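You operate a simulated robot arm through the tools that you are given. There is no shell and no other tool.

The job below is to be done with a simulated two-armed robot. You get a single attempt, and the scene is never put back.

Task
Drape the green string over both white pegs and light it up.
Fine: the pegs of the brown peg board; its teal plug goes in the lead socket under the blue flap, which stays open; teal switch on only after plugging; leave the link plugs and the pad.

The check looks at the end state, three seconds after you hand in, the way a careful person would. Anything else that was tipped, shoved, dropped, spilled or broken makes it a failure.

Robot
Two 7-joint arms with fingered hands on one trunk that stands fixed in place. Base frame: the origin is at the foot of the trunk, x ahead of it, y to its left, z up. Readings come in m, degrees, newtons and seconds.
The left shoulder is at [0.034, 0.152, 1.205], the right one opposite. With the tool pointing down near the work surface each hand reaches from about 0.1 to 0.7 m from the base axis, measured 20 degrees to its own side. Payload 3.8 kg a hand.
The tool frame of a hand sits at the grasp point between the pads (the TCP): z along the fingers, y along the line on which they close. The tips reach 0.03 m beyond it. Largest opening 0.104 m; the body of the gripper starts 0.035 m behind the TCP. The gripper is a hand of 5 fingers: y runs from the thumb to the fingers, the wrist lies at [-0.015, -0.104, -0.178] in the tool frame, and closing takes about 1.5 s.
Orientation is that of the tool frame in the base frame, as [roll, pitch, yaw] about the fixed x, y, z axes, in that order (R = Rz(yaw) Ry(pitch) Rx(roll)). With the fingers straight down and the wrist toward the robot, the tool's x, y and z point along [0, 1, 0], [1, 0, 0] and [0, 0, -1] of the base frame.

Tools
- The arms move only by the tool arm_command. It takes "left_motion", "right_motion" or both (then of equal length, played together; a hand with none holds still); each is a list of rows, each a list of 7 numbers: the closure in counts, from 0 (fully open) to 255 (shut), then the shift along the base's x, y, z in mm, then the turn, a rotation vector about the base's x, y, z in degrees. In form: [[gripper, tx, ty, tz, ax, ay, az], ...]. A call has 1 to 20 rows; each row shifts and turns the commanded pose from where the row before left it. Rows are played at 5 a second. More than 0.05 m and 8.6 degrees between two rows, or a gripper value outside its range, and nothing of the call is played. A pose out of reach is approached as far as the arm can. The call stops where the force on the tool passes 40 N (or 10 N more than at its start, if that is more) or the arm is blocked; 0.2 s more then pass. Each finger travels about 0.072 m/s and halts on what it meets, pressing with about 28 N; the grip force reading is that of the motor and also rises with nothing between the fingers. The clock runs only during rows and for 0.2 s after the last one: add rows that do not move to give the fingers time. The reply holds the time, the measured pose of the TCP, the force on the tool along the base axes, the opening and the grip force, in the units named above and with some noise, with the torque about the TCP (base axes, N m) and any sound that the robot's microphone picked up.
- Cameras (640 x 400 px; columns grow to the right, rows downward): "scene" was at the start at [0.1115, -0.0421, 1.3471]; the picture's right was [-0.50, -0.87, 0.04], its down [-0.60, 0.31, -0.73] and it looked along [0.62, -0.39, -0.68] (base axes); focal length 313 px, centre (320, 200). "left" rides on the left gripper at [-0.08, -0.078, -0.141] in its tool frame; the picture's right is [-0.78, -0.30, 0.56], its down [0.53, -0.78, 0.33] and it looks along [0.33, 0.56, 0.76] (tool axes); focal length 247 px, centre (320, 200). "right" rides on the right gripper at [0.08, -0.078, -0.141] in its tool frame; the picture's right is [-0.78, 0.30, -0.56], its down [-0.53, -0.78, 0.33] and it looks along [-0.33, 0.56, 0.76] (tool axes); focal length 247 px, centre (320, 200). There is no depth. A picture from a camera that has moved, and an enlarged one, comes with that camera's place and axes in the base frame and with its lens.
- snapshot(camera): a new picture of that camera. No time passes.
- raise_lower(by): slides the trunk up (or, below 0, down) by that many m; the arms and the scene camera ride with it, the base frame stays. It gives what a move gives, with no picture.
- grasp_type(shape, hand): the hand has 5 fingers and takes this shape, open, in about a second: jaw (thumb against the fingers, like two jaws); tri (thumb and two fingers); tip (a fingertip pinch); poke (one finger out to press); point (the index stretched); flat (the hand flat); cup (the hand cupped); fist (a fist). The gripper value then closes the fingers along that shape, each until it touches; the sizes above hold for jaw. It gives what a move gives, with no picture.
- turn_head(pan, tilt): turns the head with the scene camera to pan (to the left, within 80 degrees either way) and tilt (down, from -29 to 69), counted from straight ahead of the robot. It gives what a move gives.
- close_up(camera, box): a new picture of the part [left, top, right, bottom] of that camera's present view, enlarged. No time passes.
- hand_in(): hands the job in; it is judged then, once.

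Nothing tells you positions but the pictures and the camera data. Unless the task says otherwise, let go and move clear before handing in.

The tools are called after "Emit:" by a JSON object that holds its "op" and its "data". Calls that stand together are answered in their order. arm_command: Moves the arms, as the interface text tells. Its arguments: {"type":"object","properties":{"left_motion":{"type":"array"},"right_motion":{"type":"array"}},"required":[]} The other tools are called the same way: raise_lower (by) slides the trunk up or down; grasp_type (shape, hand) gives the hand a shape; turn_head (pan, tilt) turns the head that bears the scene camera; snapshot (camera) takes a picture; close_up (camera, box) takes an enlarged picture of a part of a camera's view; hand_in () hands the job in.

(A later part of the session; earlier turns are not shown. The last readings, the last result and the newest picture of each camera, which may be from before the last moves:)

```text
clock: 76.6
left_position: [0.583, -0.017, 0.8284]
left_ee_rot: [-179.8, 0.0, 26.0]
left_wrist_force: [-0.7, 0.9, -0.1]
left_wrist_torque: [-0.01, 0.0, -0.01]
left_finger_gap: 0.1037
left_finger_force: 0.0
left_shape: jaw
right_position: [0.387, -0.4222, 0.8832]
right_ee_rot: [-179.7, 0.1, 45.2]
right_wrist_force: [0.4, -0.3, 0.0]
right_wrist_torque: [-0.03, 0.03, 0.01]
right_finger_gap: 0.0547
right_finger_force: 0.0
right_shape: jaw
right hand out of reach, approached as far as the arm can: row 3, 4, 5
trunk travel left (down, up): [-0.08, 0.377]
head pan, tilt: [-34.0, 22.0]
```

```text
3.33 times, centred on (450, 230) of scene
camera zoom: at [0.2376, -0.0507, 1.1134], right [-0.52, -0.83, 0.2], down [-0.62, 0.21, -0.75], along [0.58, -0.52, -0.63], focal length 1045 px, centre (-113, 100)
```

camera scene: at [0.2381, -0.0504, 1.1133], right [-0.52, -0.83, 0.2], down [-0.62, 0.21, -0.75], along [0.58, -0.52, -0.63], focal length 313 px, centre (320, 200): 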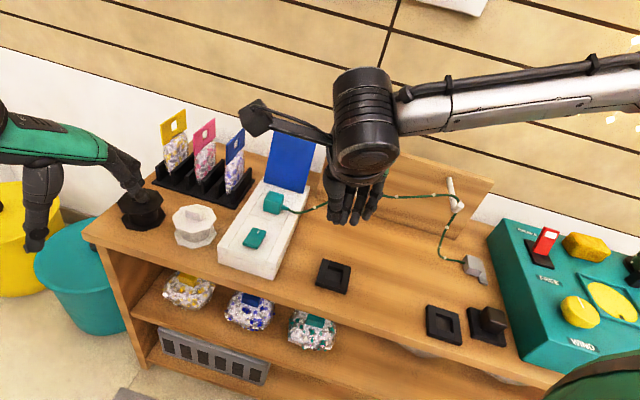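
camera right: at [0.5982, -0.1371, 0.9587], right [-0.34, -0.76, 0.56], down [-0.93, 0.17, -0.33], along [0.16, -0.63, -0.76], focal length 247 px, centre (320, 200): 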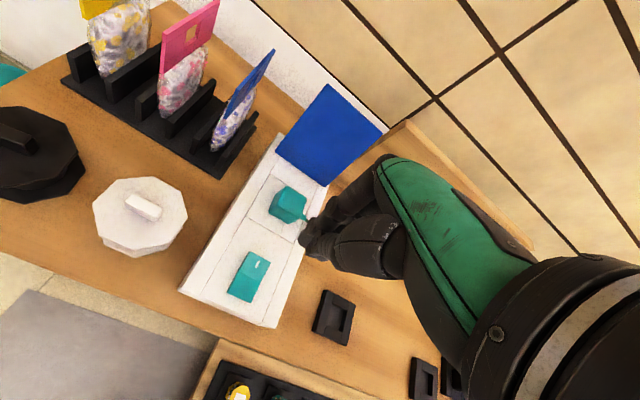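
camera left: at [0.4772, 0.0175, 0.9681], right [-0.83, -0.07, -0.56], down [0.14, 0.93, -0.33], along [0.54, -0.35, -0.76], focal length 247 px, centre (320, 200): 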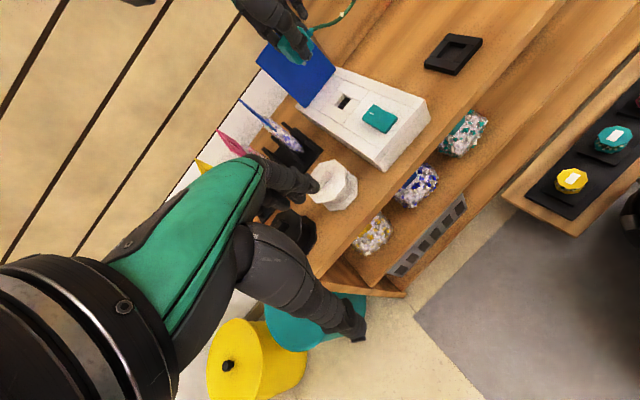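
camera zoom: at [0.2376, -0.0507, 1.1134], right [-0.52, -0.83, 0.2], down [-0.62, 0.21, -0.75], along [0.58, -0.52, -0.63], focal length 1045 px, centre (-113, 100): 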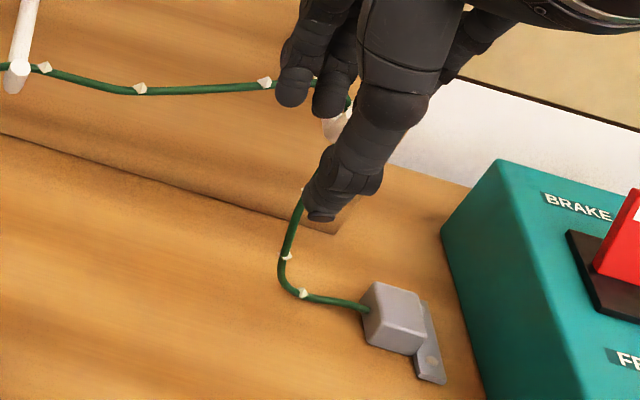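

The string is draped well, but its beads do not look lit. I suspect the plug is not all the way in, so I'll inspect it closely.

Emit:
{"op": "close_up", "data": {"camera": "scene", "box": [256, 180, 304, 214]}}

Emit:
{"op": "close_up", "data": {"camera": "left", "box": [325, 70, 380, 115]}}

Emit:
{"op": "close_up", "data": {"camera": "scene", "box": [230, 215, 278, 255]}}

Emit:
{"op": "snapshot", "data": {"camera": "right"}}

```text
11.76 times, centred on (280, 197) of scene
camera zoom: at [0.2376, -0.0507, 1.1134], right [-0.52, -0.83, 0.2], down [-0.62, 0.21, -0.75], along [0.58, -0.52, -0.63], focal length 3687 px, centre (791, 235)
```

zoom: 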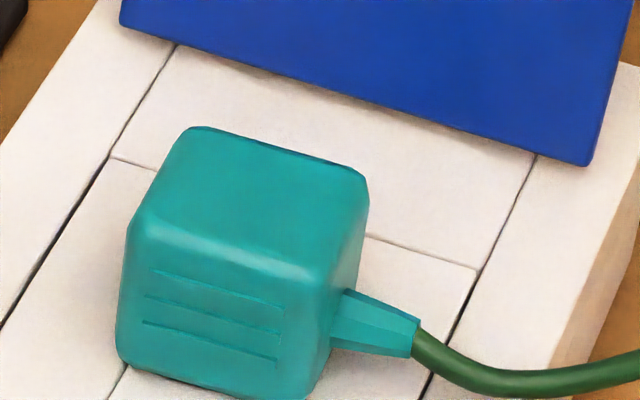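

```text
8.89 times, centred on (352, 92) of left
camera zoom: at [0.4773, 0.0175, 0.9679], right [-0.83, -0.07, -0.56], down [0.14, 0.93, -0.33], along [0.54, -0.35, -0.76], focal length 2195 px, centre (31, 1156)
```

zoom: 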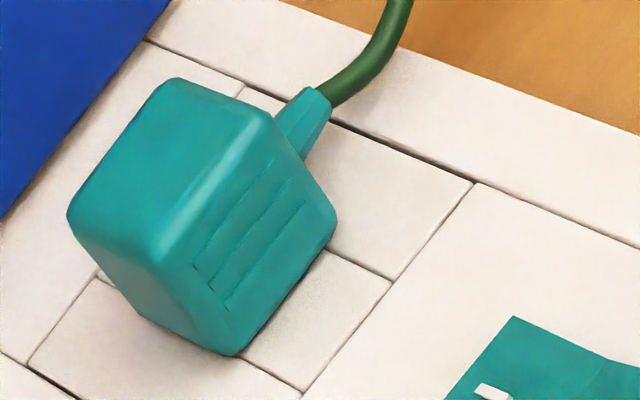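

```text
10.00 times, centred on (254, 235) of scene
camera zoom: at [0.2376, -0.0507, 1.1134], right [-0.52, -0.83, 0.2], down [-0.62, 0.21, -0.75], along [0.58, -0.52, -0.63], focal length 3134 px, centre (980, -150)
```

zoom: 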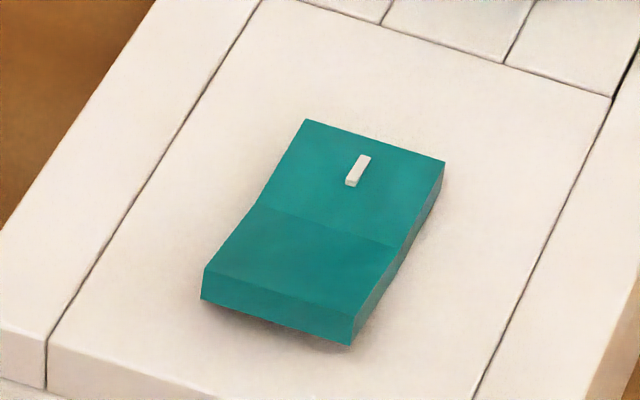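

```text
taken
camera right: at [0.3888, -0.311, 1.0264], right [-0.33, -0.76, 0.56], down [-0.93, 0.17, -0.33], along [0.15, -0.63, -0.76], focal length 247 px, centre (320, 200)
```

right: 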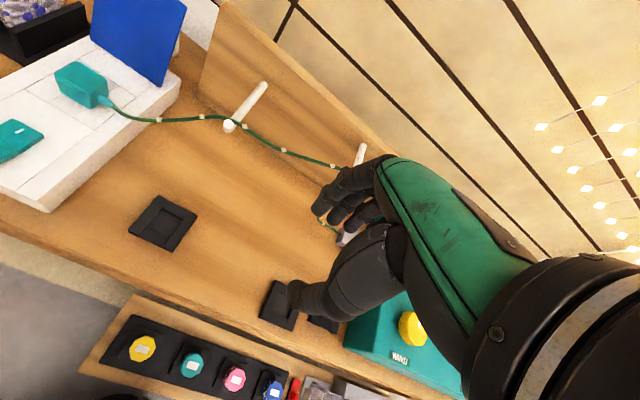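

Emit:
{"op": "close_up", "data": {"camera": "scene", "box": [258, 192, 298, 220]}}

Emit:
{"op": "close_up", "data": {"camera": "left", "box": [330, 80, 370, 112]}}

Emit:
{"op": "close_up", "data": {"camera": "right", "box": [40, 50, 120, 120]}}

```text
14.29 times, centred on (278, 206) of scene
camera zoom: at [0.2376, -0.0507, 1.1134], right [-0.52, -0.83, 0.2], down [-0.62, 0.21, -0.75], along [0.58, -0.52, -0.63], focal length 4477 px, centre (920, 114)
```

zoom: 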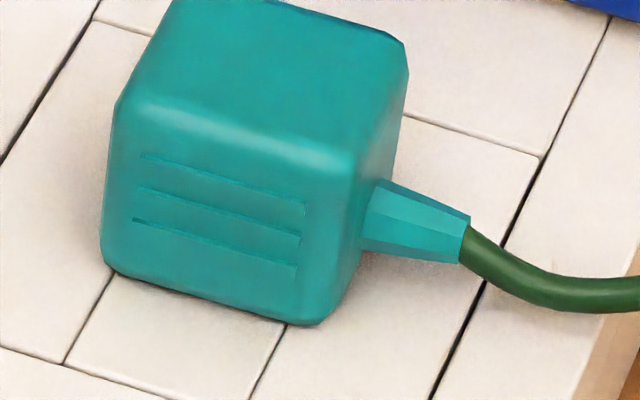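

```text
12.50 times, centred on (350, 96) of left
camera zoom: at [0.4773, 0.0175, 0.9679], right [-0.83, -0.07, -0.56], down [0.14, 0.93, -0.33], along [0.54, -0.35, -0.76], focal length 3087 px, centre (-55, 1500)
```

zoom: 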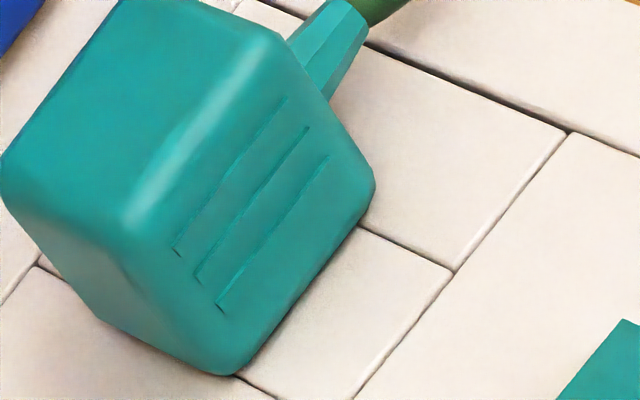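

```text
5.71 times, centred on (80, 85) of right
camera zoom: at [0.3888, -0.311, 1.0264], right [-0.33, -0.76, 0.56], down [-0.93, 0.17, -0.33], along [0.15, -0.63, -0.76], focal length 1411 px, centre (1691, 857)
```

zoom: 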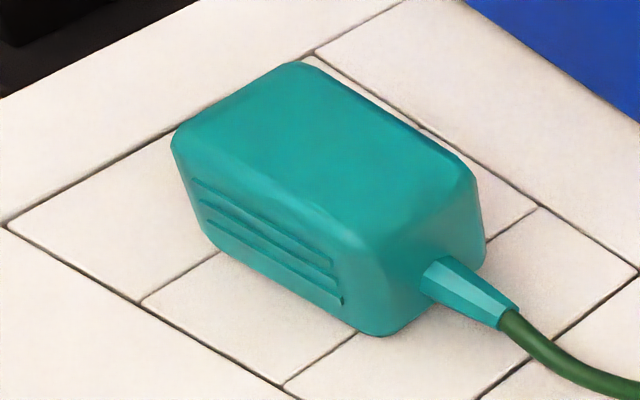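

The switch is fully over, but I want to see whether there's a gap under the plug. I'll tip and lower the left hand, well in front of the bench, to get a low side view.

Emit:
{"op": "arm_command", "data": {"left_motion": [[0, 0, 0, -15, -4.1, -6.4, 0], [0, 0, 0, -20, -4.1, -6.4, 0], [0, 0, 0, -20, -4.1, -6.4, 0], [0, 0, 0, -20, -4.1, -6.4, 0], [0, 0, 0, -20, -4.1, -6.4, 0], [0, 0, 0, -5, 0, 0, 0], [0, 0, 0, 0, 0, 0, 0]]}}

Emit:
{"op": "snapshot", "data": {"camera": "left"}}

```text
clock: 78.2
left_position: [0.5831, -0.0164, 0.7274]
left_ee_rot: [146.3, -18.7, 31.8]
left_wrist_force: [0.2, -0.2, -0.2]
left_wrist_torque: [0.03, 0.02, 0.01]
left_finger_gap: 0.1037
left_finger_force: 0.1
left_shape: jaw
right_position: [0.3866, -0.4226, 0.8829]
right_ee_rot: [-179.8, 0.1, 45.1]
right_wrist_force: [-0.4, 0.0, 0.3]
right_wrist_torque: [-0.01, -0.02, 0.02]
right_finger_gap: 0.0547
right_finger_force: 0.0
right_shape: jaw
trunk travel left (down, up): [-0.08, 0.377]
head pan, tilt: [-34.0, 22.0]
```

```text
taken
camera left: at [0.4237, 0.0526, 0.7708], right [-0.42, -0.33, -0.84], down [0.38, 0.78, -0.5], along [0.82, -0.53, -0.2], focal length 247 px, centre (320, 200)
```

left: 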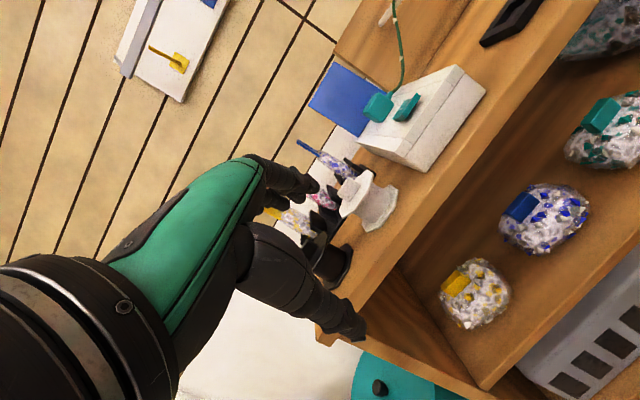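

Emit:
{"op": "close_up", "data": {"camera": "left", "box": [345, 70, 435, 140]}}

Emit:
{"op": "close_up", "data": {"camera": "left", "box": [355, 85, 400, 130]}}

```text
5.71 times, centred on (390, 105) of left
camera zoom: at [0.4237, 0.0526, 0.7708], right [-0.42, -0.33, -0.84], down [0.38, 0.78, -0.5], along [0.82, -0.53, -0.2], focal length 1411 px, centre (-80, 743)
```

zoom: 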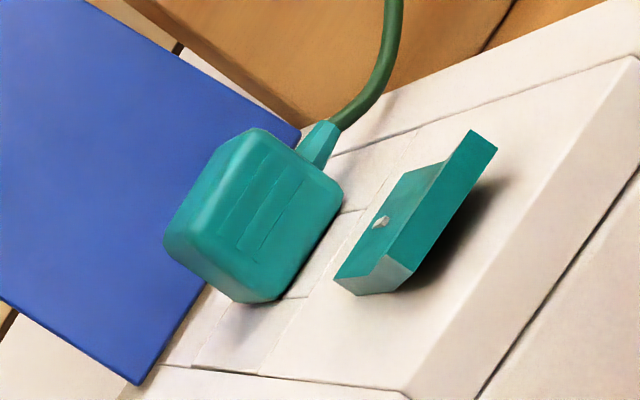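

```text
8.89 times, centred on (378, 108) of left
camera zoom: at [0.4237, 0.0526, 0.7708], right [-0.42, -0.33, -0.84], down [0.38, 0.78, -0.5], along [0.82, -0.53, -0.2], focal length 2195 px, centre (-191, 1022)
```

zoom: 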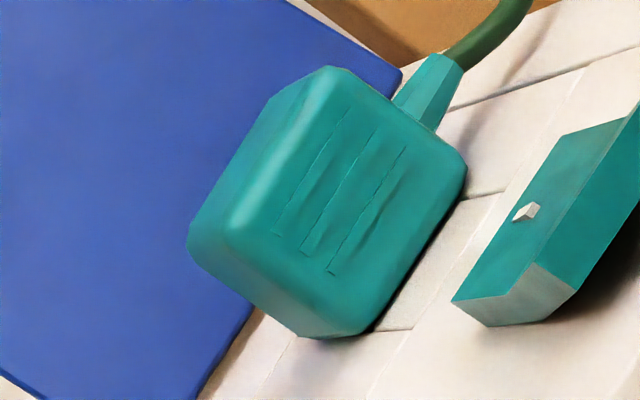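

From this low angle the plug looks flush on the box, yet the beads aren't lit. I'll do the sequence over cleanly: switch off with the near half, press the plug firmly, then switch on again.

Emit:
{"op": "arm_command", "data": {"right_motion": [[200, 23.6, 25, -5, 0, 0, 0], [255, 23.6, 25, -5, 0, 0, 0], [255, 23.6, 25, -10, 0, 0, 0], [255, 23.6, 25, -12, -2, 2, 0], [255, 23.6, 25, -13, -2, 2, 0], [255, 23.6, 25, -13, 0, 0, 0], [255, 23.6, 25, -13, 0, 0, 0], [255, 23.6, 25, -12, 0, 0, 0], [255, 0, 0, 0, 0, 0, 0], [255, 0, 0, 0, 0, 0, 0]], "left_motion": [[0, -10, 8, 5, 0, 0, 0], [0, -10, 8, 5, 0, 0, 0], [0, -10, 8, 5, 0, 0, 0], [0, -10, 8, 5, 0, 0, 0], [0, -10, 8, 5, 0, 0, 0], [0, -10, 8, 5, 0, 0, 0], [0, 0, 0, 0, 0, 0, 0], [0, 0, 0, 0, 0, 0, 0], [0, 0, 0, 0, 0, 0, 0], [0, 0, 0, 0, 0, 0, 0]]}}

Emit:
{"op": "close_up", "data": {"camera": "scene", "box": [200, 150, 320, 260]}}

Emit:
{"op": "close_up", "data": {"camera": "scene", "box": [270, 160, 500, 300]}}

Emit:
{"op": "snapshot", "data": {"camera": "left"}}

```text
clock: 80.4
left_position: [0.5239, 0.0321, 0.7568]
left_ee_rot: [146.3, -18.7, 31.6]
left_wrist_force: [0.0, 1.0, 0.1]
left_wrist_torque: [-0.02, 0.0, 0.0]
left_finger_gap: 0.1035
left_finger_force: 0.0
left_shape: jaw
right_position: [0.5785, -0.2218, 0.8036]
right_ee_rot: [-179.9, 5.9, 45.2]
right_wrist_force: [0.9, -0.5, 0.7]
right_wrist_torque: [-0.04, 0.01, -0.01]
right_finger_gap: 0.0
right_finger_force: 27.7
right_shape: jaw
trunk travel left (down, up): [-0.08, 0.377]
head pan, tilt: [-34.0, 22.0]
```

```text
3.64 times, centred on (260, 205) of scene
camera zoom: at [0.2377, -0.0507, 1.1134], right [-0.52, -0.83, 0.2], down [-0.62, 0.21, -0.75], along [0.58, -0.52, -0.63], focal length 1140 px, centre (538, 182)
```

zoom: 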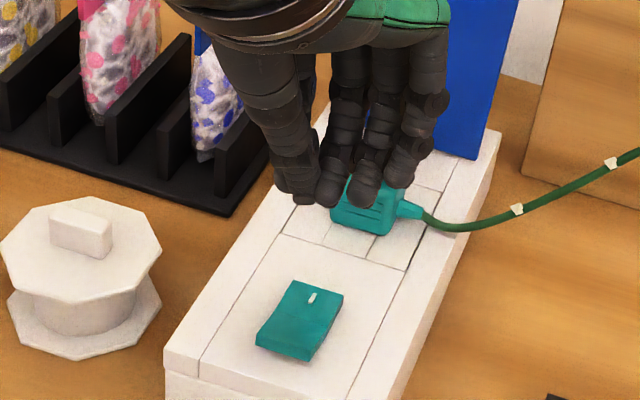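

```text
2.78 times, centred on (385, 230) of scene
camera zoom: at [0.2377, -0.0507, 1.1134], right [-0.52, -0.83, 0.2], down [-0.62, 0.21, -0.75], along [0.58, -0.52, -0.63], focal length 872 px, centre (139, 116)
```

zoom: 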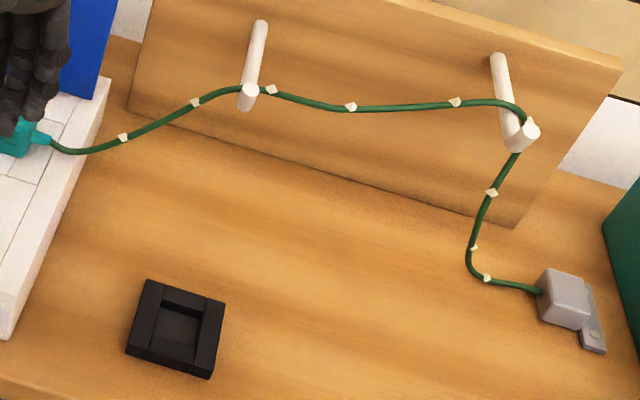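

```text
taken
camera left: at [0.3635, 0.1004, 0.801], right [-0.42, -0.33, -0.84], down [0.38, 0.78, -0.5], along [0.82, -0.53, -0.2], focal length 247 px, centre (320, 200)
```

left: 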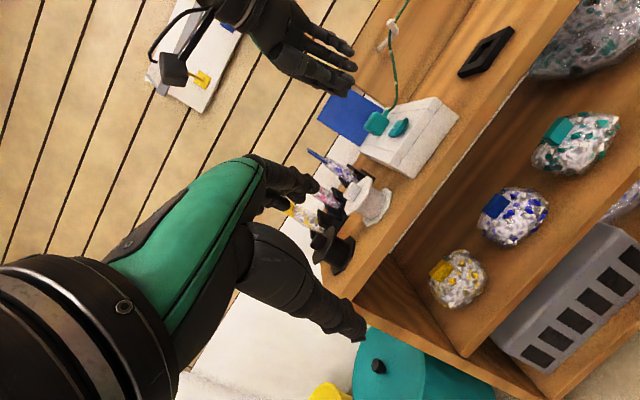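

Emit:
{"op": "close_up", "data": {"camera": "scene", "box": [384, 186, 412, 206]}}

Emit:
{"op": "close_up", "data": {"camera": "scene", "box": [430, 180, 480, 280]}}

Emit:
{"op": "close_up", "data": {"camera": "right", "box": [180, 160, 400, 300]}}

```text
16.00 times, centred on (398, 196) of scene
camera zoom: at [0.2377, -0.0507, 1.1134], right [-0.52, -0.83, 0.2], down [-0.62, 0.21, -0.75], along [0.58, -0.52, -0.63], focal length 5014 px, centre (-928, 264)
```

zoom: 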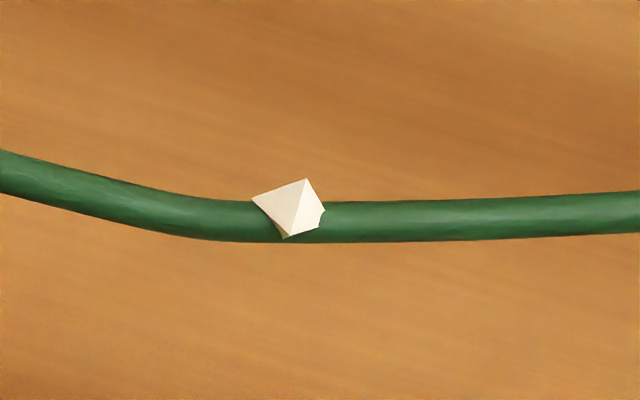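

```text
4.00 times, centred on (455, 230) of scene
camera zoom: at [0.2377, -0.0507, 1.1134], right [-0.52, -0.83, 0.2], down [-0.62, 0.21, -0.75], along [0.58, -0.52, -0.63], focal length 1254 px, centre (-220, 80)
```

zoom: 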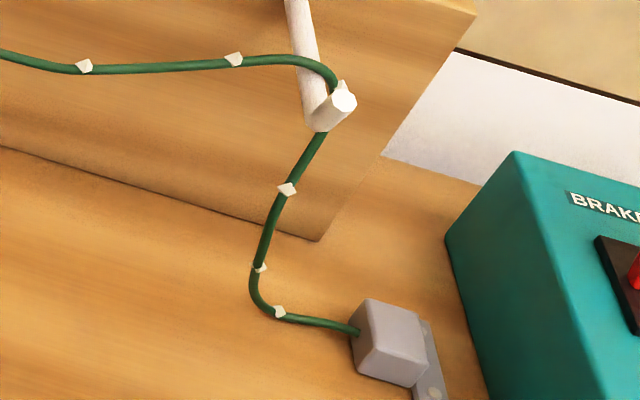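

```text
2.86 times, centred on (290, 230) of right
camera zoom: at [0.5898, -0.1006, 0.9379], right [-0.29, -0.72, 0.63], down [-0.95, 0.15, -0.27], along [0.1, -0.68, -0.73], focal length 706 px, centre (406, 114)
```

zoom: 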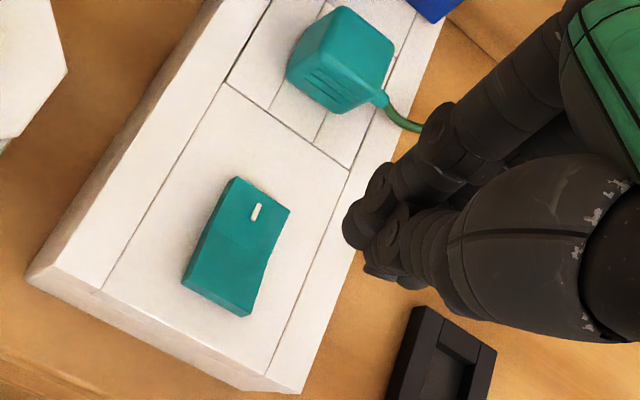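

The beads are definitely unlit. I'll switch the rocker back off first by pressing its near half.

Emit:
{"op": "arm_command", "data": {"right_motion": [[255, -2, 2, -25, 0, 0, 0], [255, 0, 0, -25, 0, 0, 0], [255, 0, 0, -25, 0, 0, 0], [255, 0, 0, -7, 0, 0, 0], [255, 0, 0, -4, 0, 0, 0], [255, 0, 0, -3, 0, 0, 0], [255, 0, 0, -3, 0, 0, 0], [255, 0, 0, 0, 0, 0, 0]]}}

Emit:
{"op": "close_up", "data": {"camera": "scene", "box": [200, 170, 320, 280]}}

Emit:
{"op": "close_up", "data": {"camera": "right", "box": [180, 160, 400, 300]}}

```text
clock: 82.2
left_position: [0.5231, 0.031, 0.7573]
left_ee_rot: [146.3, -18.7, 31.7]
left_wrist_force: [0.4, 0.1, 0.2]
left_wrist_torque: [0.02, -0.01, 0.01]
left_finger_gap: 0.1034
left_finger_force: 0.0
left_shape: jaw
right_position: [0.5751, -0.2203, 0.7094]
right_ee_rot: [-179.8, 5.7, 45.2]
right_wrist_force: [0.6, 0.4, 1.9]
right_wrist_torque: [0.0, 0.0, 0.03]
right_finger_gap: 0.0
right_finger_force: 28.3
right_shape: jaw
trunk travel left (down, up): [-0.08, 0.377]
head pan, tilt: [-34.0, 22.0]
```

```text
3.64 times, centred on (260, 225) of scene
camera zoom: at [0.2373, -0.0508, 1.1136], right [-0.52, -0.83, 0.2], down [-0.62, 0.21, -0.75], along [0.58, -0.52, -0.63], focal length 1140 px, centre (538, 109)
```

zoom: 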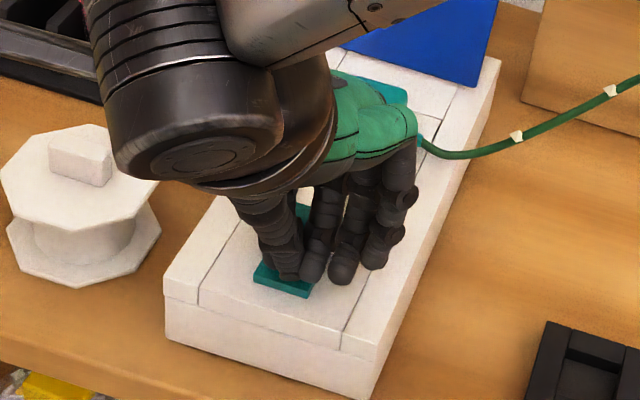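

```text
2.86 times, centred on (290, 230) of right
camera zoom: at [0.587, -0.0996, 0.8434], right [-0.29, -0.72, 0.63], down [-0.95, 0.15, -0.27], along [0.1, -0.68, -0.73], focal length 706 px, centre (406, 114)
```

zoom: 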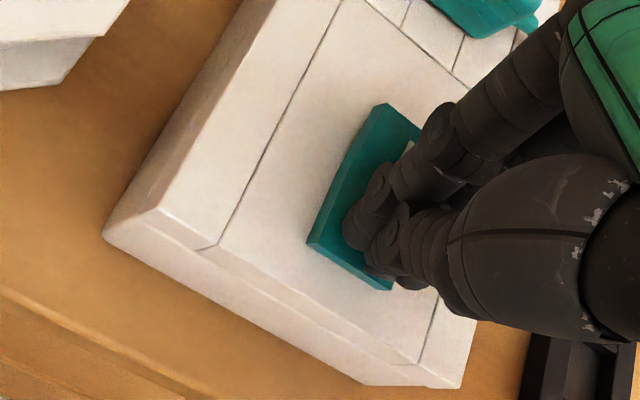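

Emit:
{"op": "arm_command", "data": {"right_motion": [[255, 0, 0, -2, 0, 0, 0], [255, 0, 0, 0, 0, 0, 0], [255, 0, 0, 10, 0, 0, 0], [255, 0, 0, 30, 0, 0, 0], [255, 0, 0, 30, 2, -2, 0], [200, 0, 0, 30, 2, -2, 0], [150, 22, -20, 0, 0, 0, 0], [110, 22, -20, 0, 0, 0, 0], [100, 22, -20, 0, 0, 0, 0], [100, 20, -21, 0, 0, 0, 0], [100, 0, 0, 0, 0, 0, 0]]}}

Emit:
{"op": "close_up", "data": {"camera": "scene", "box": [200, 150, 330, 260]}}

Emit:
{"op": "close_up", "data": {"camera": "right", "box": [200, 150, 400, 360]}}

```text
clock: 84.6
left_position: [0.5224, 0.0303, 0.7571]
left_ee_rot: [146.2, -18.6, 31.8]
left_wrist_force: [-0.8, 0.1, -0.4]
left_wrist_torque: [0.0, -0.04, -0.03]
left_finger_gap: 0.1041
left_finger_force: 0.0
left_shape: jaw
right_position: [0.6615, -0.3027, 0.804]
right_ee_rot: [-179.8, 0.1, 45.1]
right_wrist_force: [-0.1, -0.7, 0.1]
right_wrist_torque: [0.07, 0.02, -0.02]
right_finger_gap: 0.0629
right_finger_force: 0.1
right_shape: jaw
trunk travel left (down, up): [-0.08, 0.377]
head pan, tilt: [-34.0, 22.0]
```

```text
3.64 times, centred on (265, 205) of scene
camera zoom: at [0.2372, -0.0507, 1.1136], right [-0.52, -0.83, 0.2], down [-0.62, 0.21, -0.75], along [0.58, -0.52, -0.63], focal length 1140 px, centre (520, 182)
```

zoom: 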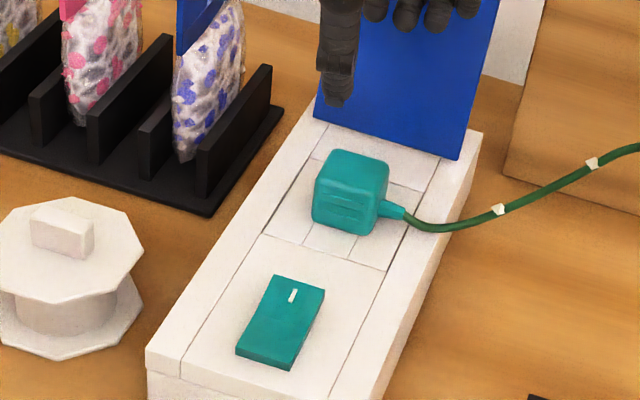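

```text
1.90 times, centred on (300, 255) of right
camera zoom: at [0.6633, -0.1917, 0.9471], right [-0.34, -0.76, 0.56], down [-0.93, 0.17, -0.33], along [0.16, -0.63, -0.76], focal length 470 px, centre (358, 95)
```

zoom: 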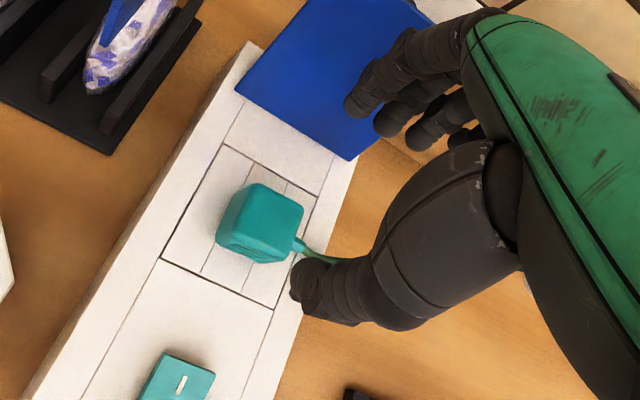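

The switch is off again. Now I'll regrip the plug a little higher and push it down with a small wiggle.

Emit:
{"op": "arm_command", "data": {"right_motion": [[100, -1, 1, -25, 0, 0, 0], [100, 0, 0, -25, 0, 0, 0], [100, 0, 0, -20, 0, 0, 0], [100, 0, 0, -12, 0, 0, 0], [100, 0, 0, 0, 0, 0, 0], [150, 0, 0, 0, 0, 0, 0], [200, 0, 0, 0, 0, 0, 0], [225, 0, 0, 0, 0, 0, 0], [225, 0, 0, 0, 0, 0, 0]]}}

Emit:
{"op": "close_up", "data": {"camera": "scene", "box": [240, 170, 320, 230]}}

Emit:
{"op": "close_up", "data": {"camera": "right", "box": [200, 150, 400, 360]}}

```text
clock: 86.6
left_position: [0.5235, 0.031, 0.7573]
left_ee_rot: [146.3, -18.7, 31.7]
left_wrist_force: [-0.8, -1.4, 0.6]
left_wrist_torque: [0.01, -0.01, 0.0]
left_finger_gap: 0.1037
left_finger_force: 0.1
left_shape: jaw
right_position: [0.6598, -0.2997, 0.7233]
right_ee_rot: [-179.9, 0.1, 45.2]
right_wrist_force: [0.1, -0.5, -0.2]
right_wrist_torque: [0.03, 0.01, 0.01]
right_finger_gap: 0.029
right_finger_force: 28.0
right_shape: jaw
trunk travel left (down, up): [-0.08, 0.377]
head pan, tilt: [-34.0, 22.0]
```

```text
6.67 times, centred on (280, 200) of scene
camera zoom: at [0.2376, -0.0509, 1.1135], right [-0.52, -0.83, 0.2], down [-0.62, 0.21, -0.75], along [0.58, -0.52, -0.63], focal length 2089 px, centre (587, 200)
```

zoom: 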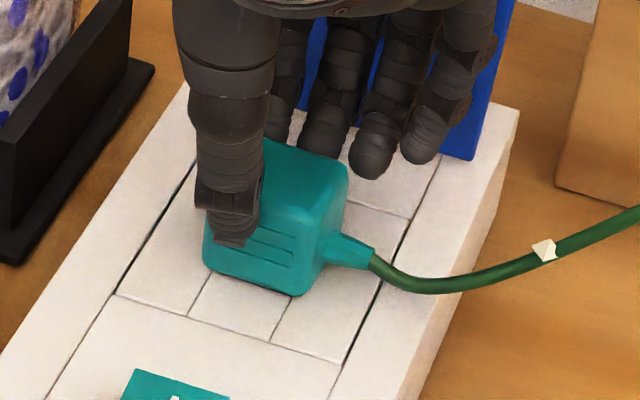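

```text
1.90 times, centred on (300, 255) of right
camera zoom: at [0.6625, -0.1892, 0.8659], right [-0.34, -0.76, 0.56], down [-0.93, 0.17, -0.33], along [0.15, -0.63, -0.76], focal length 470 px, centre (358, 95)
```

zoom: 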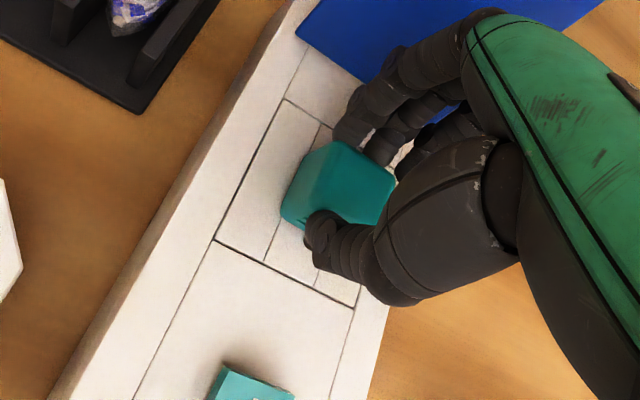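

Emit:
{"op": "arm_command", "data": {"right_motion": [[230, 0, 0, -2, 0, 0, 0], [230, 0, 0, -2, 0, 0, 0], [230, 0, 0, 0, 0, 0, 0]]}}

```text
clock: 87.4
left_position: [0.5231, 0.0325, 0.7577]
left_ee_rot: [146.3, -18.8, 31.7]
left_wrist_force: [-0.2, 0.5, -0.2]
left_wrist_torque: [-0.03, -0.03, 0.02]
left_finger_gap: 0.1037
left_finger_force: 0.1
left_shape: jaw
right_position: [0.6606, -0.299, 0.7225]
right_ee_rot: [-179.9, 0.0, 45.1]
right_wrist_force: [-0.2, -1.0, 6.4]
right_wrist_torque: [-0.11, 0.01, -0.03]
right_finger_gap: 0.0289
right_finger_force: 28.1
right_shape: jaw
trunk travel left (down, up): [-0.08, 0.377]
head pan, tilt: [-34.0, 22.0]
```

Emit:
{"op": "arm_command", "data": {"right_motion": [[230, 1.4, 1.4, -1, 0, 0, 0], [230, 0, 0, 0, 0, 0, 0]]}}

Emit:
{"op": "arm_command", "data": {"right_motion": [[230, -1.4, -1.4, 0, 0, 0, 0], [230, -1.4, -1.4, 0, 0, 0, 0], [230, 0, 0, 0, 0, 0, 0]]}}

Emit:
{"op": "close_up", "data": {"camera": "scene", "box": [240, 170, 320, 230]}}

```text
clock: 88.0
left_position: [0.5217, 0.0303, 0.7592]
left_ee_rot: [146.3, -18.7, 31.7]
left_wrist_force: [0.7, 0.0, -0.3]
left_wrist_torque: [0.03, 0.0, 0.01]
left_finger_gap: 0.1036
left_finger_force: 0.1
left_shape: jaw
right_position: [0.6628, -0.299, 0.7213]
right_ee_rot: [-179.9, 0.0, 45.1]
right_wrist_force: [-0.6, -2.6, 12.0]
right_wrist_torque: [-0.09, 0.01, 0.03]
right_finger_gap: 0.0294
right_finger_force: 27.8
right_shape: jaw
trunk travel left (down, up): [-0.08, 0.377]
head pan, tilt: [-34.0, 22.0]
```

```text
clock: 88.8
left_position: [0.5228, 0.0329, 0.7581]
left_ee_rot: [146.2, -18.8, 31.9]
left_wrist_force: [0.0, -0.8, -0.8]
left_wrist_torque: [-0.02, -0.02, 0.03]
left_finger_gap: 0.1038
left_finger_force: 0.0
left_shape: jaw
right_position: [0.6595, -0.3004, 0.7226]
right_ee_rot: [-179.9, 0.1, 45.2]
right_wrist_force: [5.0, 1.5, 11.8]
right_wrist_torque: [-0.01, -0.16, 0.03]
right_finger_gap: 0.0296
right_finger_force: 27.9
right_shape: jaw
trunk travel left (down, up): [-0.08, 0.377]
head pan, tilt: [-34.0, 22.0]
```

```text
6.67 times, centred on (280, 200) of scene
camera zoom: at [0.2365, -0.0498, 1.1139], right [-0.52, -0.83, 0.2], down [-0.62, 0.21, -0.75], along [0.58, -0.52, -0.63], focal length 2089 px, centre (587, 200)
```

zoom: 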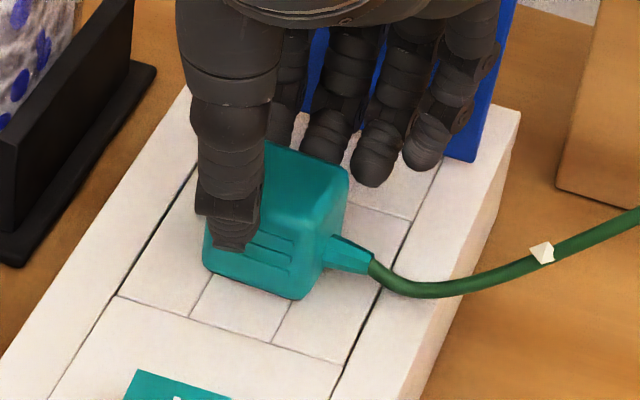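

The plug is laterally captive. I'll release, close the fingers and press harder on its top.

Emit:
{"op": "arm_command", "data": {"right_motion": [[230, 1.4, 1.4, 4, 0, 0, 0], [150, 0, 0, 0, 0, 0, 0], [110, 0, 0, 0, 0, 0, 0], [110, 0, 0, 10, 0, 0, 0], [110, 0, 0, 25, 0, 0, 0], [110, 0, 0, 25, 0, 0, 0], [180, 0, -3, 5, 0, 0, 0], [255, -3, -2, 0, 0, 0, 0], [255, 0, 0, 0, 0, 0, 0], [255, 0, 0, 0, 0, 0, 0], [255, 0, 0, 0, 0, 0, 0]]}}

Emit:
{"op": "arm_command", "data": {"right_motion": [[255, 0, 0, -20, 0, 0, 0], [255, 0, 0, -20, 0, 0, 0], [255, 0, 0, -6, 0, 0, 0], [255, 0, 0, 0, 0, 0, 0]]}}

Emit:
{"op": "close_up", "data": {"camera": "scene", "box": [240, 150, 320, 230]}}

Emit:
{"op": "close_up", "data": {"camera": "right", "box": [200, 150, 400, 360]}}

```text
clock: 91.2
left_position: [0.5229, 0.0307, 0.7572]
left_ee_rot: [146.3, -18.7, 31.8]
left_wrist_force: [0.6, 0.3, 0.2]
left_wrist_torque: [0.0, 0.01, -0.03]
left_finger_gap: 0.1036
left_finger_force: 0.0
left_shape: jaw
right_position: [0.657, -0.3042, 0.7881]
right_ee_rot: [-179.8, 0.1, 45.1]
right_wrist_force: [0.3, -0.3, -0.7]
right_wrist_torque: [-0.02, -0.01, -0.03]
right_finger_gap: 0.0
right_finger_force: 27.5
right_shape: jaw
trunk travel left (down, up): [-0.08, 0.377]
head pan, tilt: [-34.0, 22.0]
```

```text
clock: 92.2
left_position: [0.5242, 0.0314, 0.7565]
left_ee_rot: [146.2, -18.6, 31.7]
left_wrist_force: [-0.1, 0.0, 0.4]
left_wrist_torque: [-0.02, 0.03, 0.0]
left_finger_gap: 0.1035
left_finger_force: 0.1
left_shape: jaw
right_position: [0.6573, -0.3048, 0.744]
right_ee_rot: [-179.8, 0.1, 45.2]
right_wrist_force: [-0.5, 0.7, 0.6]
right_wrist_torque: [0.0, 0.02, -0.04]
right_finger_gap: 0.0001
right_finger_force: 28.1
right_shape: jaw
trunk travel left (down, up): [-0.08, 0.377]
head pan, tilt: [-34.0, 22.0]
```

```text
5.00 times, centred on (280, 190) of scene
camera zoom: at [0.2375, -0.0509, 1.1135], right [-0.52, -0.83, 0.2], down [-0.62, 0.21, -0.75], along [0.58, -0.52, -0.63], focal length 1567 px, centre (520, 250)
```

zoom: 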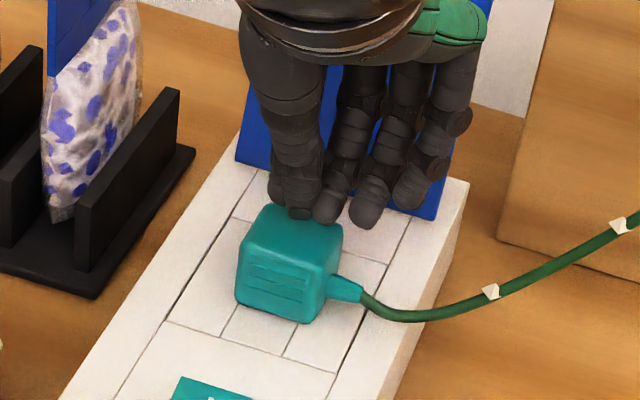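

```text
1.90 times, centred on (300, 255) of right
camera zoom: at [0.6591, -0.1949, 0.8861], right [-0.34, -0.76, 0.56], down [-0.93, 0.17, -0.33], along [0.15, -0.63, -0.76], focal length 470 px, centre (358, 95)
```

zoom: 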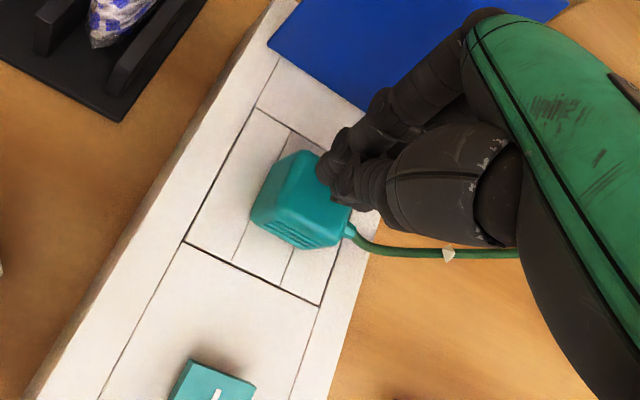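

Emit:
{"op": "arm_command", "data": {"right_motion": [[255, 0, 5, 0, 0, 0, 0], [255, 0, 0, -5, 0, 0, 0], [255, 0, 0, -3, 0, 0, 0], [255, 0, 0, -2, 0, 0, 0], [255, 0, 0, -2, 0, 0, 0], [255, 0, 0, 0, 0, 0, 0]]}}

Emit:
{"op": "arm_command", "data": {"right_motion": [[255, 0, 0, -2, 0, 0, 0], [255, 0, 0, -1, 0, 0, 0], [255, 0, 0, 0, 0, 0, 0]]}}

Emit:
{"op": "close_up", "data": {"camera": "scene", "box": [240, 150, 320, 230]}}

```text
clock: 93.6
left_position: [0.5227, 0.0317, 0.7588]
left_ee_rot: [146.3, -18.7, 31.6]
left_wrist_force: [-0.9, 0.5, 0.0]
left_wrist_torque: [-0.02, 0.05, 0.02]
left_finger_gap: 0.1036
left_finger_force: 0.0
left_shape: jaw
right_position: [0.6569, -0.3, 0.7338]
right_ee_rot: [180.0, -0.1, 45.1]
right_wrist_force: [1.5, -2.4, 14.4]
right_wrist_torque: [-0.16, -0.08, -0.05]
right_finger_gap: 0.0003
right_finger_force: 27.8
right_shape: jaw
trunk travel left (down, up): [-0.08, 0.377]
head pan, tilt: [-34.0, 22.0]
```

```text
clock: 94.4
left_position: [0.5211, 0.0314, 0.7588]
left_ee_rot: [146.2, -18.8, 31.8]
left_wrist_force: [0.7, 0.6, -1.0]
left_wrist_torque: [0.02, -0.01, 0.0]
left_finger_gap: 0.1035
left_finger_force: 0.1
left_shape: jaw
right_position: [0.657, -0.3006, 0.7346]
right_ee_rot: [179.8, -0.3, 45.1]
right_wrist_force: [7.0, -5.2, 30.3]
right_wrist_torque: [-0.16, -0.36, -0.02]
right_finger_gap: 0.0002
right_finger_force: 28.1
right_shape: jaw
trunk travel left (down, up): [-0.08, 0.377]
head pan, tilt: [-34.0, 22.0]
```

```text
5.00 times, centred on (280, 190) of scene
camera zoom: at [0.2343, -0.0497, 1.1147], right [-0.52, -0.83, 0.2], down [-0.62, 0.21, -0.76], along [0.58, -0.52, -0.62], focal length 1567 px, centre (520, 250)
```

zoom: 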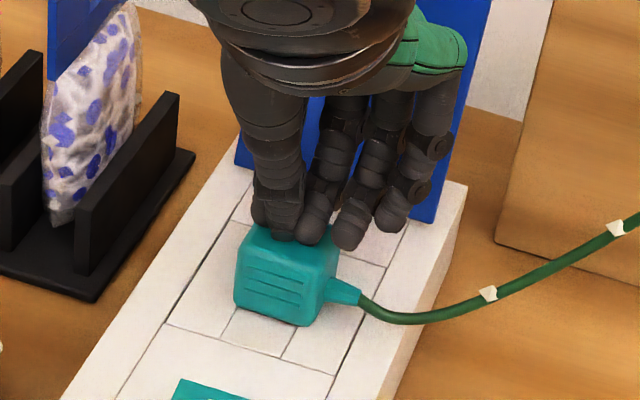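

At 30 N nothing moves, and the exposed height equals the plug's body height, so it is fully in. I'll switch on again and check the lights.

Emit:
{"op": "arm_command", "data": {"right_motion": [[255, 0, 0, 8, 0, 0, 0], [255, 0, 0, 25, 0, 0, 0], [255, -10, 10, 30, 0, 0, 0], [255, -25, 25, 0, 0, 0, 0], [255, -23, 24, 0, -2, 2, 0], [255, 0, 0, -15, -2, 2, 0], [255, 0, 0, -20, 0, 0, 0], [255, 0, 0, -15, 0, 0, 0], [255, 0, 0, 0, 0, 0, 0]]}}

Emit:
{"op": "close_up", "data": {"camera": "scene", "box": [200, 170, 320, 260]}}

Emit:
{"op": "close_up", "data": {"camera": "right", "box": [220, 180, 380, 310]}}

```text
clock: 96.4
left_position: [0.5232, 0.0316, 0.7567]
left_ee_rot: [146.2, -18.7, 31.9]
left_wrist_force: [0.1, 1.1, -0.4]
left_wrist_torque: [0.0, 0.03, -0.02]
left_finger_gap: 0.1039
left_finger_force: 0.2
left_shape: jaw
right_position: [0.5996, -0.2432, 0.7409]
right_ee_rot: [-179.8, 5.7, 45.0]
right_wrist_force: [0.5, -0.9, 0.1]
right_wrist_torque: [-0.03, 0.0, 0.03]
right_finger_gap: 0.0002
right_finger_force: 28.1
right_shape: jaw
trunk travel left (down, up): [-0.08, 0.377]
head pan, tilt: [-34.0, 22.0]
```

```text
4.44 times, centred on (260, 215) of scene
camera zoom: at [0.2373, -0.0508, 1.1136], right [-0.52, -0.83, 0.2], down [-0.62, 0.21, -0.75], along [0.58, -0.52, -0.63], focal length 1393 px, centre (587, 133)
```

zoom: 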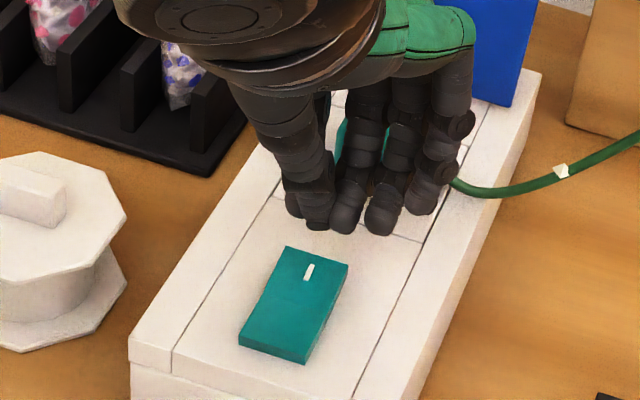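

```text
3.08 times, centred on (300, 245) of right
camera zoom: at [0.6115, -0.1225, 0.8751], right [-0.29, -0.72, 0.63], down [-0.95, 0.15, -0.27], along [0.1, -0.68, -0.73], focal length 760 px, centre (382, 62)
```

zoom: 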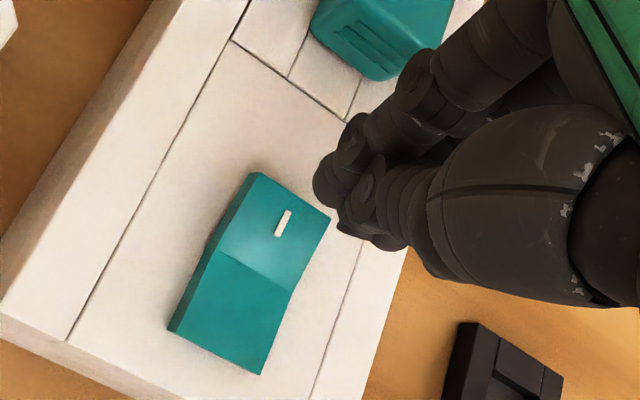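

Emit:
{"op": "arm_command", "data": {"right_motion": [[255, -1, 1, -12, 0, 0, 0], [255, 0, 0, -10, 0, 0, 0], [255, 0, 0, -4, 0, 0, 0], [255, 0, 0, -3, 0, 0, 0], [255, 0, 0, -2, 0, 0, 0], [255, 0, 0, -2, 0, 0, 0], [255, 0, 0, 0, 0, 0, 0]]}}

Emit:
{"op": "close_up", "data": {"camera": "scene", "box": [270, 160, 500, 300]}}

Emit:
{"op": "close_up", "data": {"camera": "scene", "box": [384, 186, 412, 206]}}

Emit:
{"op": "close_up", "data": {"camera": "scene", "box": [200, 170, 320, 260]}}

```text
clock: 98.0
left_position: [0.5223, 0.031, 0.7588]
left_ee_rot: [146.3, -18.6, 31.6]
left_wrist_force: [0.2, 0.1, 0.4]
left_wrist_torque: [0.05, -0.01, 0.01]
left_finger_gap: 0.1034
left_finger_force: 0.1
left_shape: jaw
right_position: [0.5984, -0.2399, 0.7087]
right_ee_rot: [-179.9, 5.7, 45.1]
right_wrist_force: [0.1, -0.6, 4.3]
right_wrist_torque: [-0.01, -0.07, -0.02]
right_finger_gap: 0.0
right_finger_force: 27.8
right_shape: jaw
trunk travel left (down, up): [-0.08, 0.377]
head pan, tilt: [-34.0, 22.0]
```

```text
2.78 times, centred on (385, 230) of scene
camera zoom: at [0.2369, -0.0507, 1.1138], right [-0.52, -0.83, 0.2], down [-0.62, 0.21, -0.75], along [0.58, -0.52, -0.63], focal length 872 px, centre (139, 116)
```

zoom: 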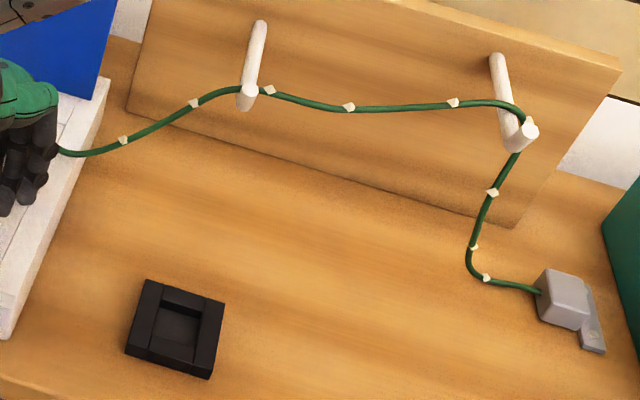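

```text
16.00 times, centred on (398, 196) of scene
camera zoom: at [0.2369, -0.0507, 1.1138], right [-0.52, -0.83, 0.2], down [-0.62, 0.21, -0.75], along [0.58, -0.52, -0.63], focal length 5014 px, centre (-928, 264)
```

zoom: 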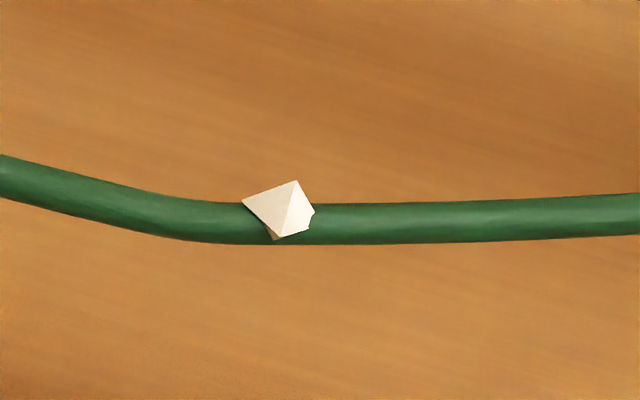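

```text
4.44 times, centred on (260, 215) of scene
camera zoom: at [0.2369, -0.0507, 1.1138], right [-0.52, -0.83, 0.2], down [-0.62, 0.21, -0.75], along [0.58, -0.52, -0.63], focal length 1393 px, centre (587, 133)
```

zoom: 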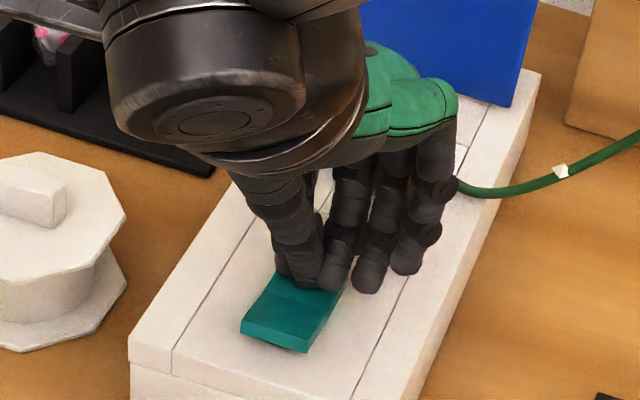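

Still unlit, so I suspect the prongs are standing on the ribs inside the socket, with the plug 1–2 mm too far toward the cord side. I'll switch off again and bring the left camera back to its good view, then reseat the plug with better alignment.

Emit:
{"op": "arm_command", "data": {"right_motion": [[255, 0, 0, 10, 0, 0, 0], [255, 0, 0, 25, 0, 0, 0], [255, -12, 10, 0, 0, 0, 0], [255, -12, 10, 0, 0, 0, 0], [255, 0, 0, -20, 0, 0, 0], [255, 0, 0, -8, 0, 0, 0], [255, 0, 0, -4, 0, 0, 0], [255, 0, 0, -3, 0, 0, 0], [255, 0, 0, -2, 0, 0, 0], [255, 0, 0, 0, 0, 0, 0]], "left_motion": [[0, 10, -8, 12, 4.1, 6.4, 0], [0, 10, -8, 12, 4.1, 6.4, 0], [0, 10, -8, 12, 4.1, 6.4, 0], [0, 10, -8, 12, 4.1, 6.4, 0], [0, 10, -8, 12, 4.1, 6.4, 0], [0, 10, -8, 11, 0, 0, 0], [0, 0, 0, 0, 0, 0, 0], [0, 0, 0, 0, 0, 0, 0], [0, 0, 0, 0, 0, 0, 0], [0, 0, 0, 0, 0, 0, 0]]}}

Emit:
{"op": "close_up", "data": {"camera": "left", "box": [310, 60, 420, 150]}}

Emit:
{"op": "close_up", "data": {"camera": "scene", "box": [200, 170, 320, 270]}}

```text
clock: 100.2
left_position: [0.5816, -0.0174, 0.8282]
left_ee_rot: [-180.0, -0.1, 26.0]
left_wrist_force: [0.0, -0.2, 0.0]
left_wrist_torque: [-0.01, -0.01, 0.01]
left_finger_gap: 0.1037
left_finger_force: 0.0
left_shape: jaw
right_position: [0.5745, -0.2196, 0.7085]
right_ee_rot: [-180.0, 5.6, 45.0]
right_wrist_force: [-0.1, -1.9, 14.3]
right_wrist_torque: [-0.02, -0.1, -0.04]
right_finger_gap: 0.0001
right_finger_force: 27.8
right_shape: jaw
trunk travel left (down, up): [-0.08, 0.377]
head pan, tilt: [-34.0, 22.0]
```

```text
4.44 times, centred on (365, 105) of left
camera zoom: at [0.476, 0.0165, 0.9698], right [-0.83, -0.07, -0.56], down [0.14, 0.93, -0.33], along [0.54, -0.35, -0.76], focal length 1098 px, centre (120, 622)
```

zoom: 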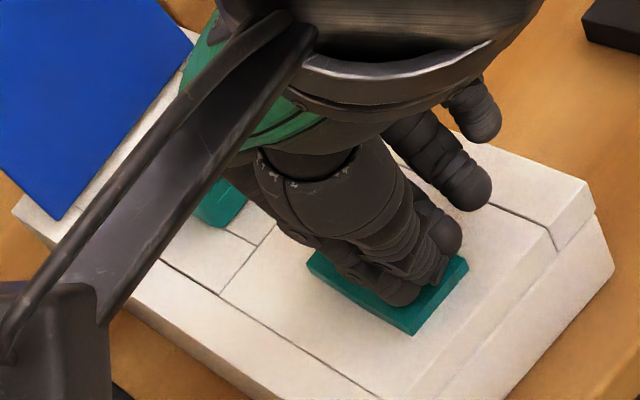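

```text
4.00 times, centred on (260, 220) of scene
camera zoom: at [0.2358, -0.0506, 1.1142], right [-0.52, -0.83, 0.2], down [-0.62, 0.21, -0.75], along [0.58, -0.52, -0.63], focal length 1254 px, centre (560, 120)
```

zoom: 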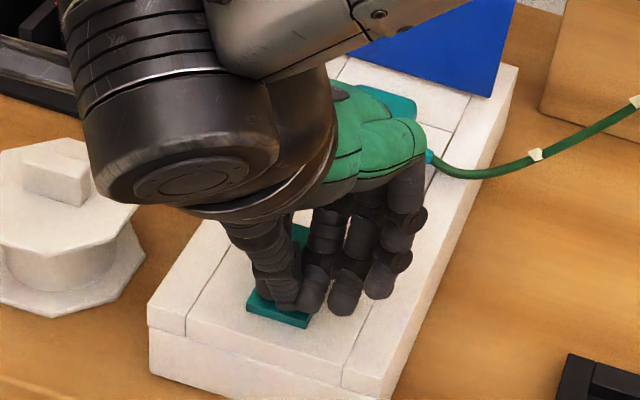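

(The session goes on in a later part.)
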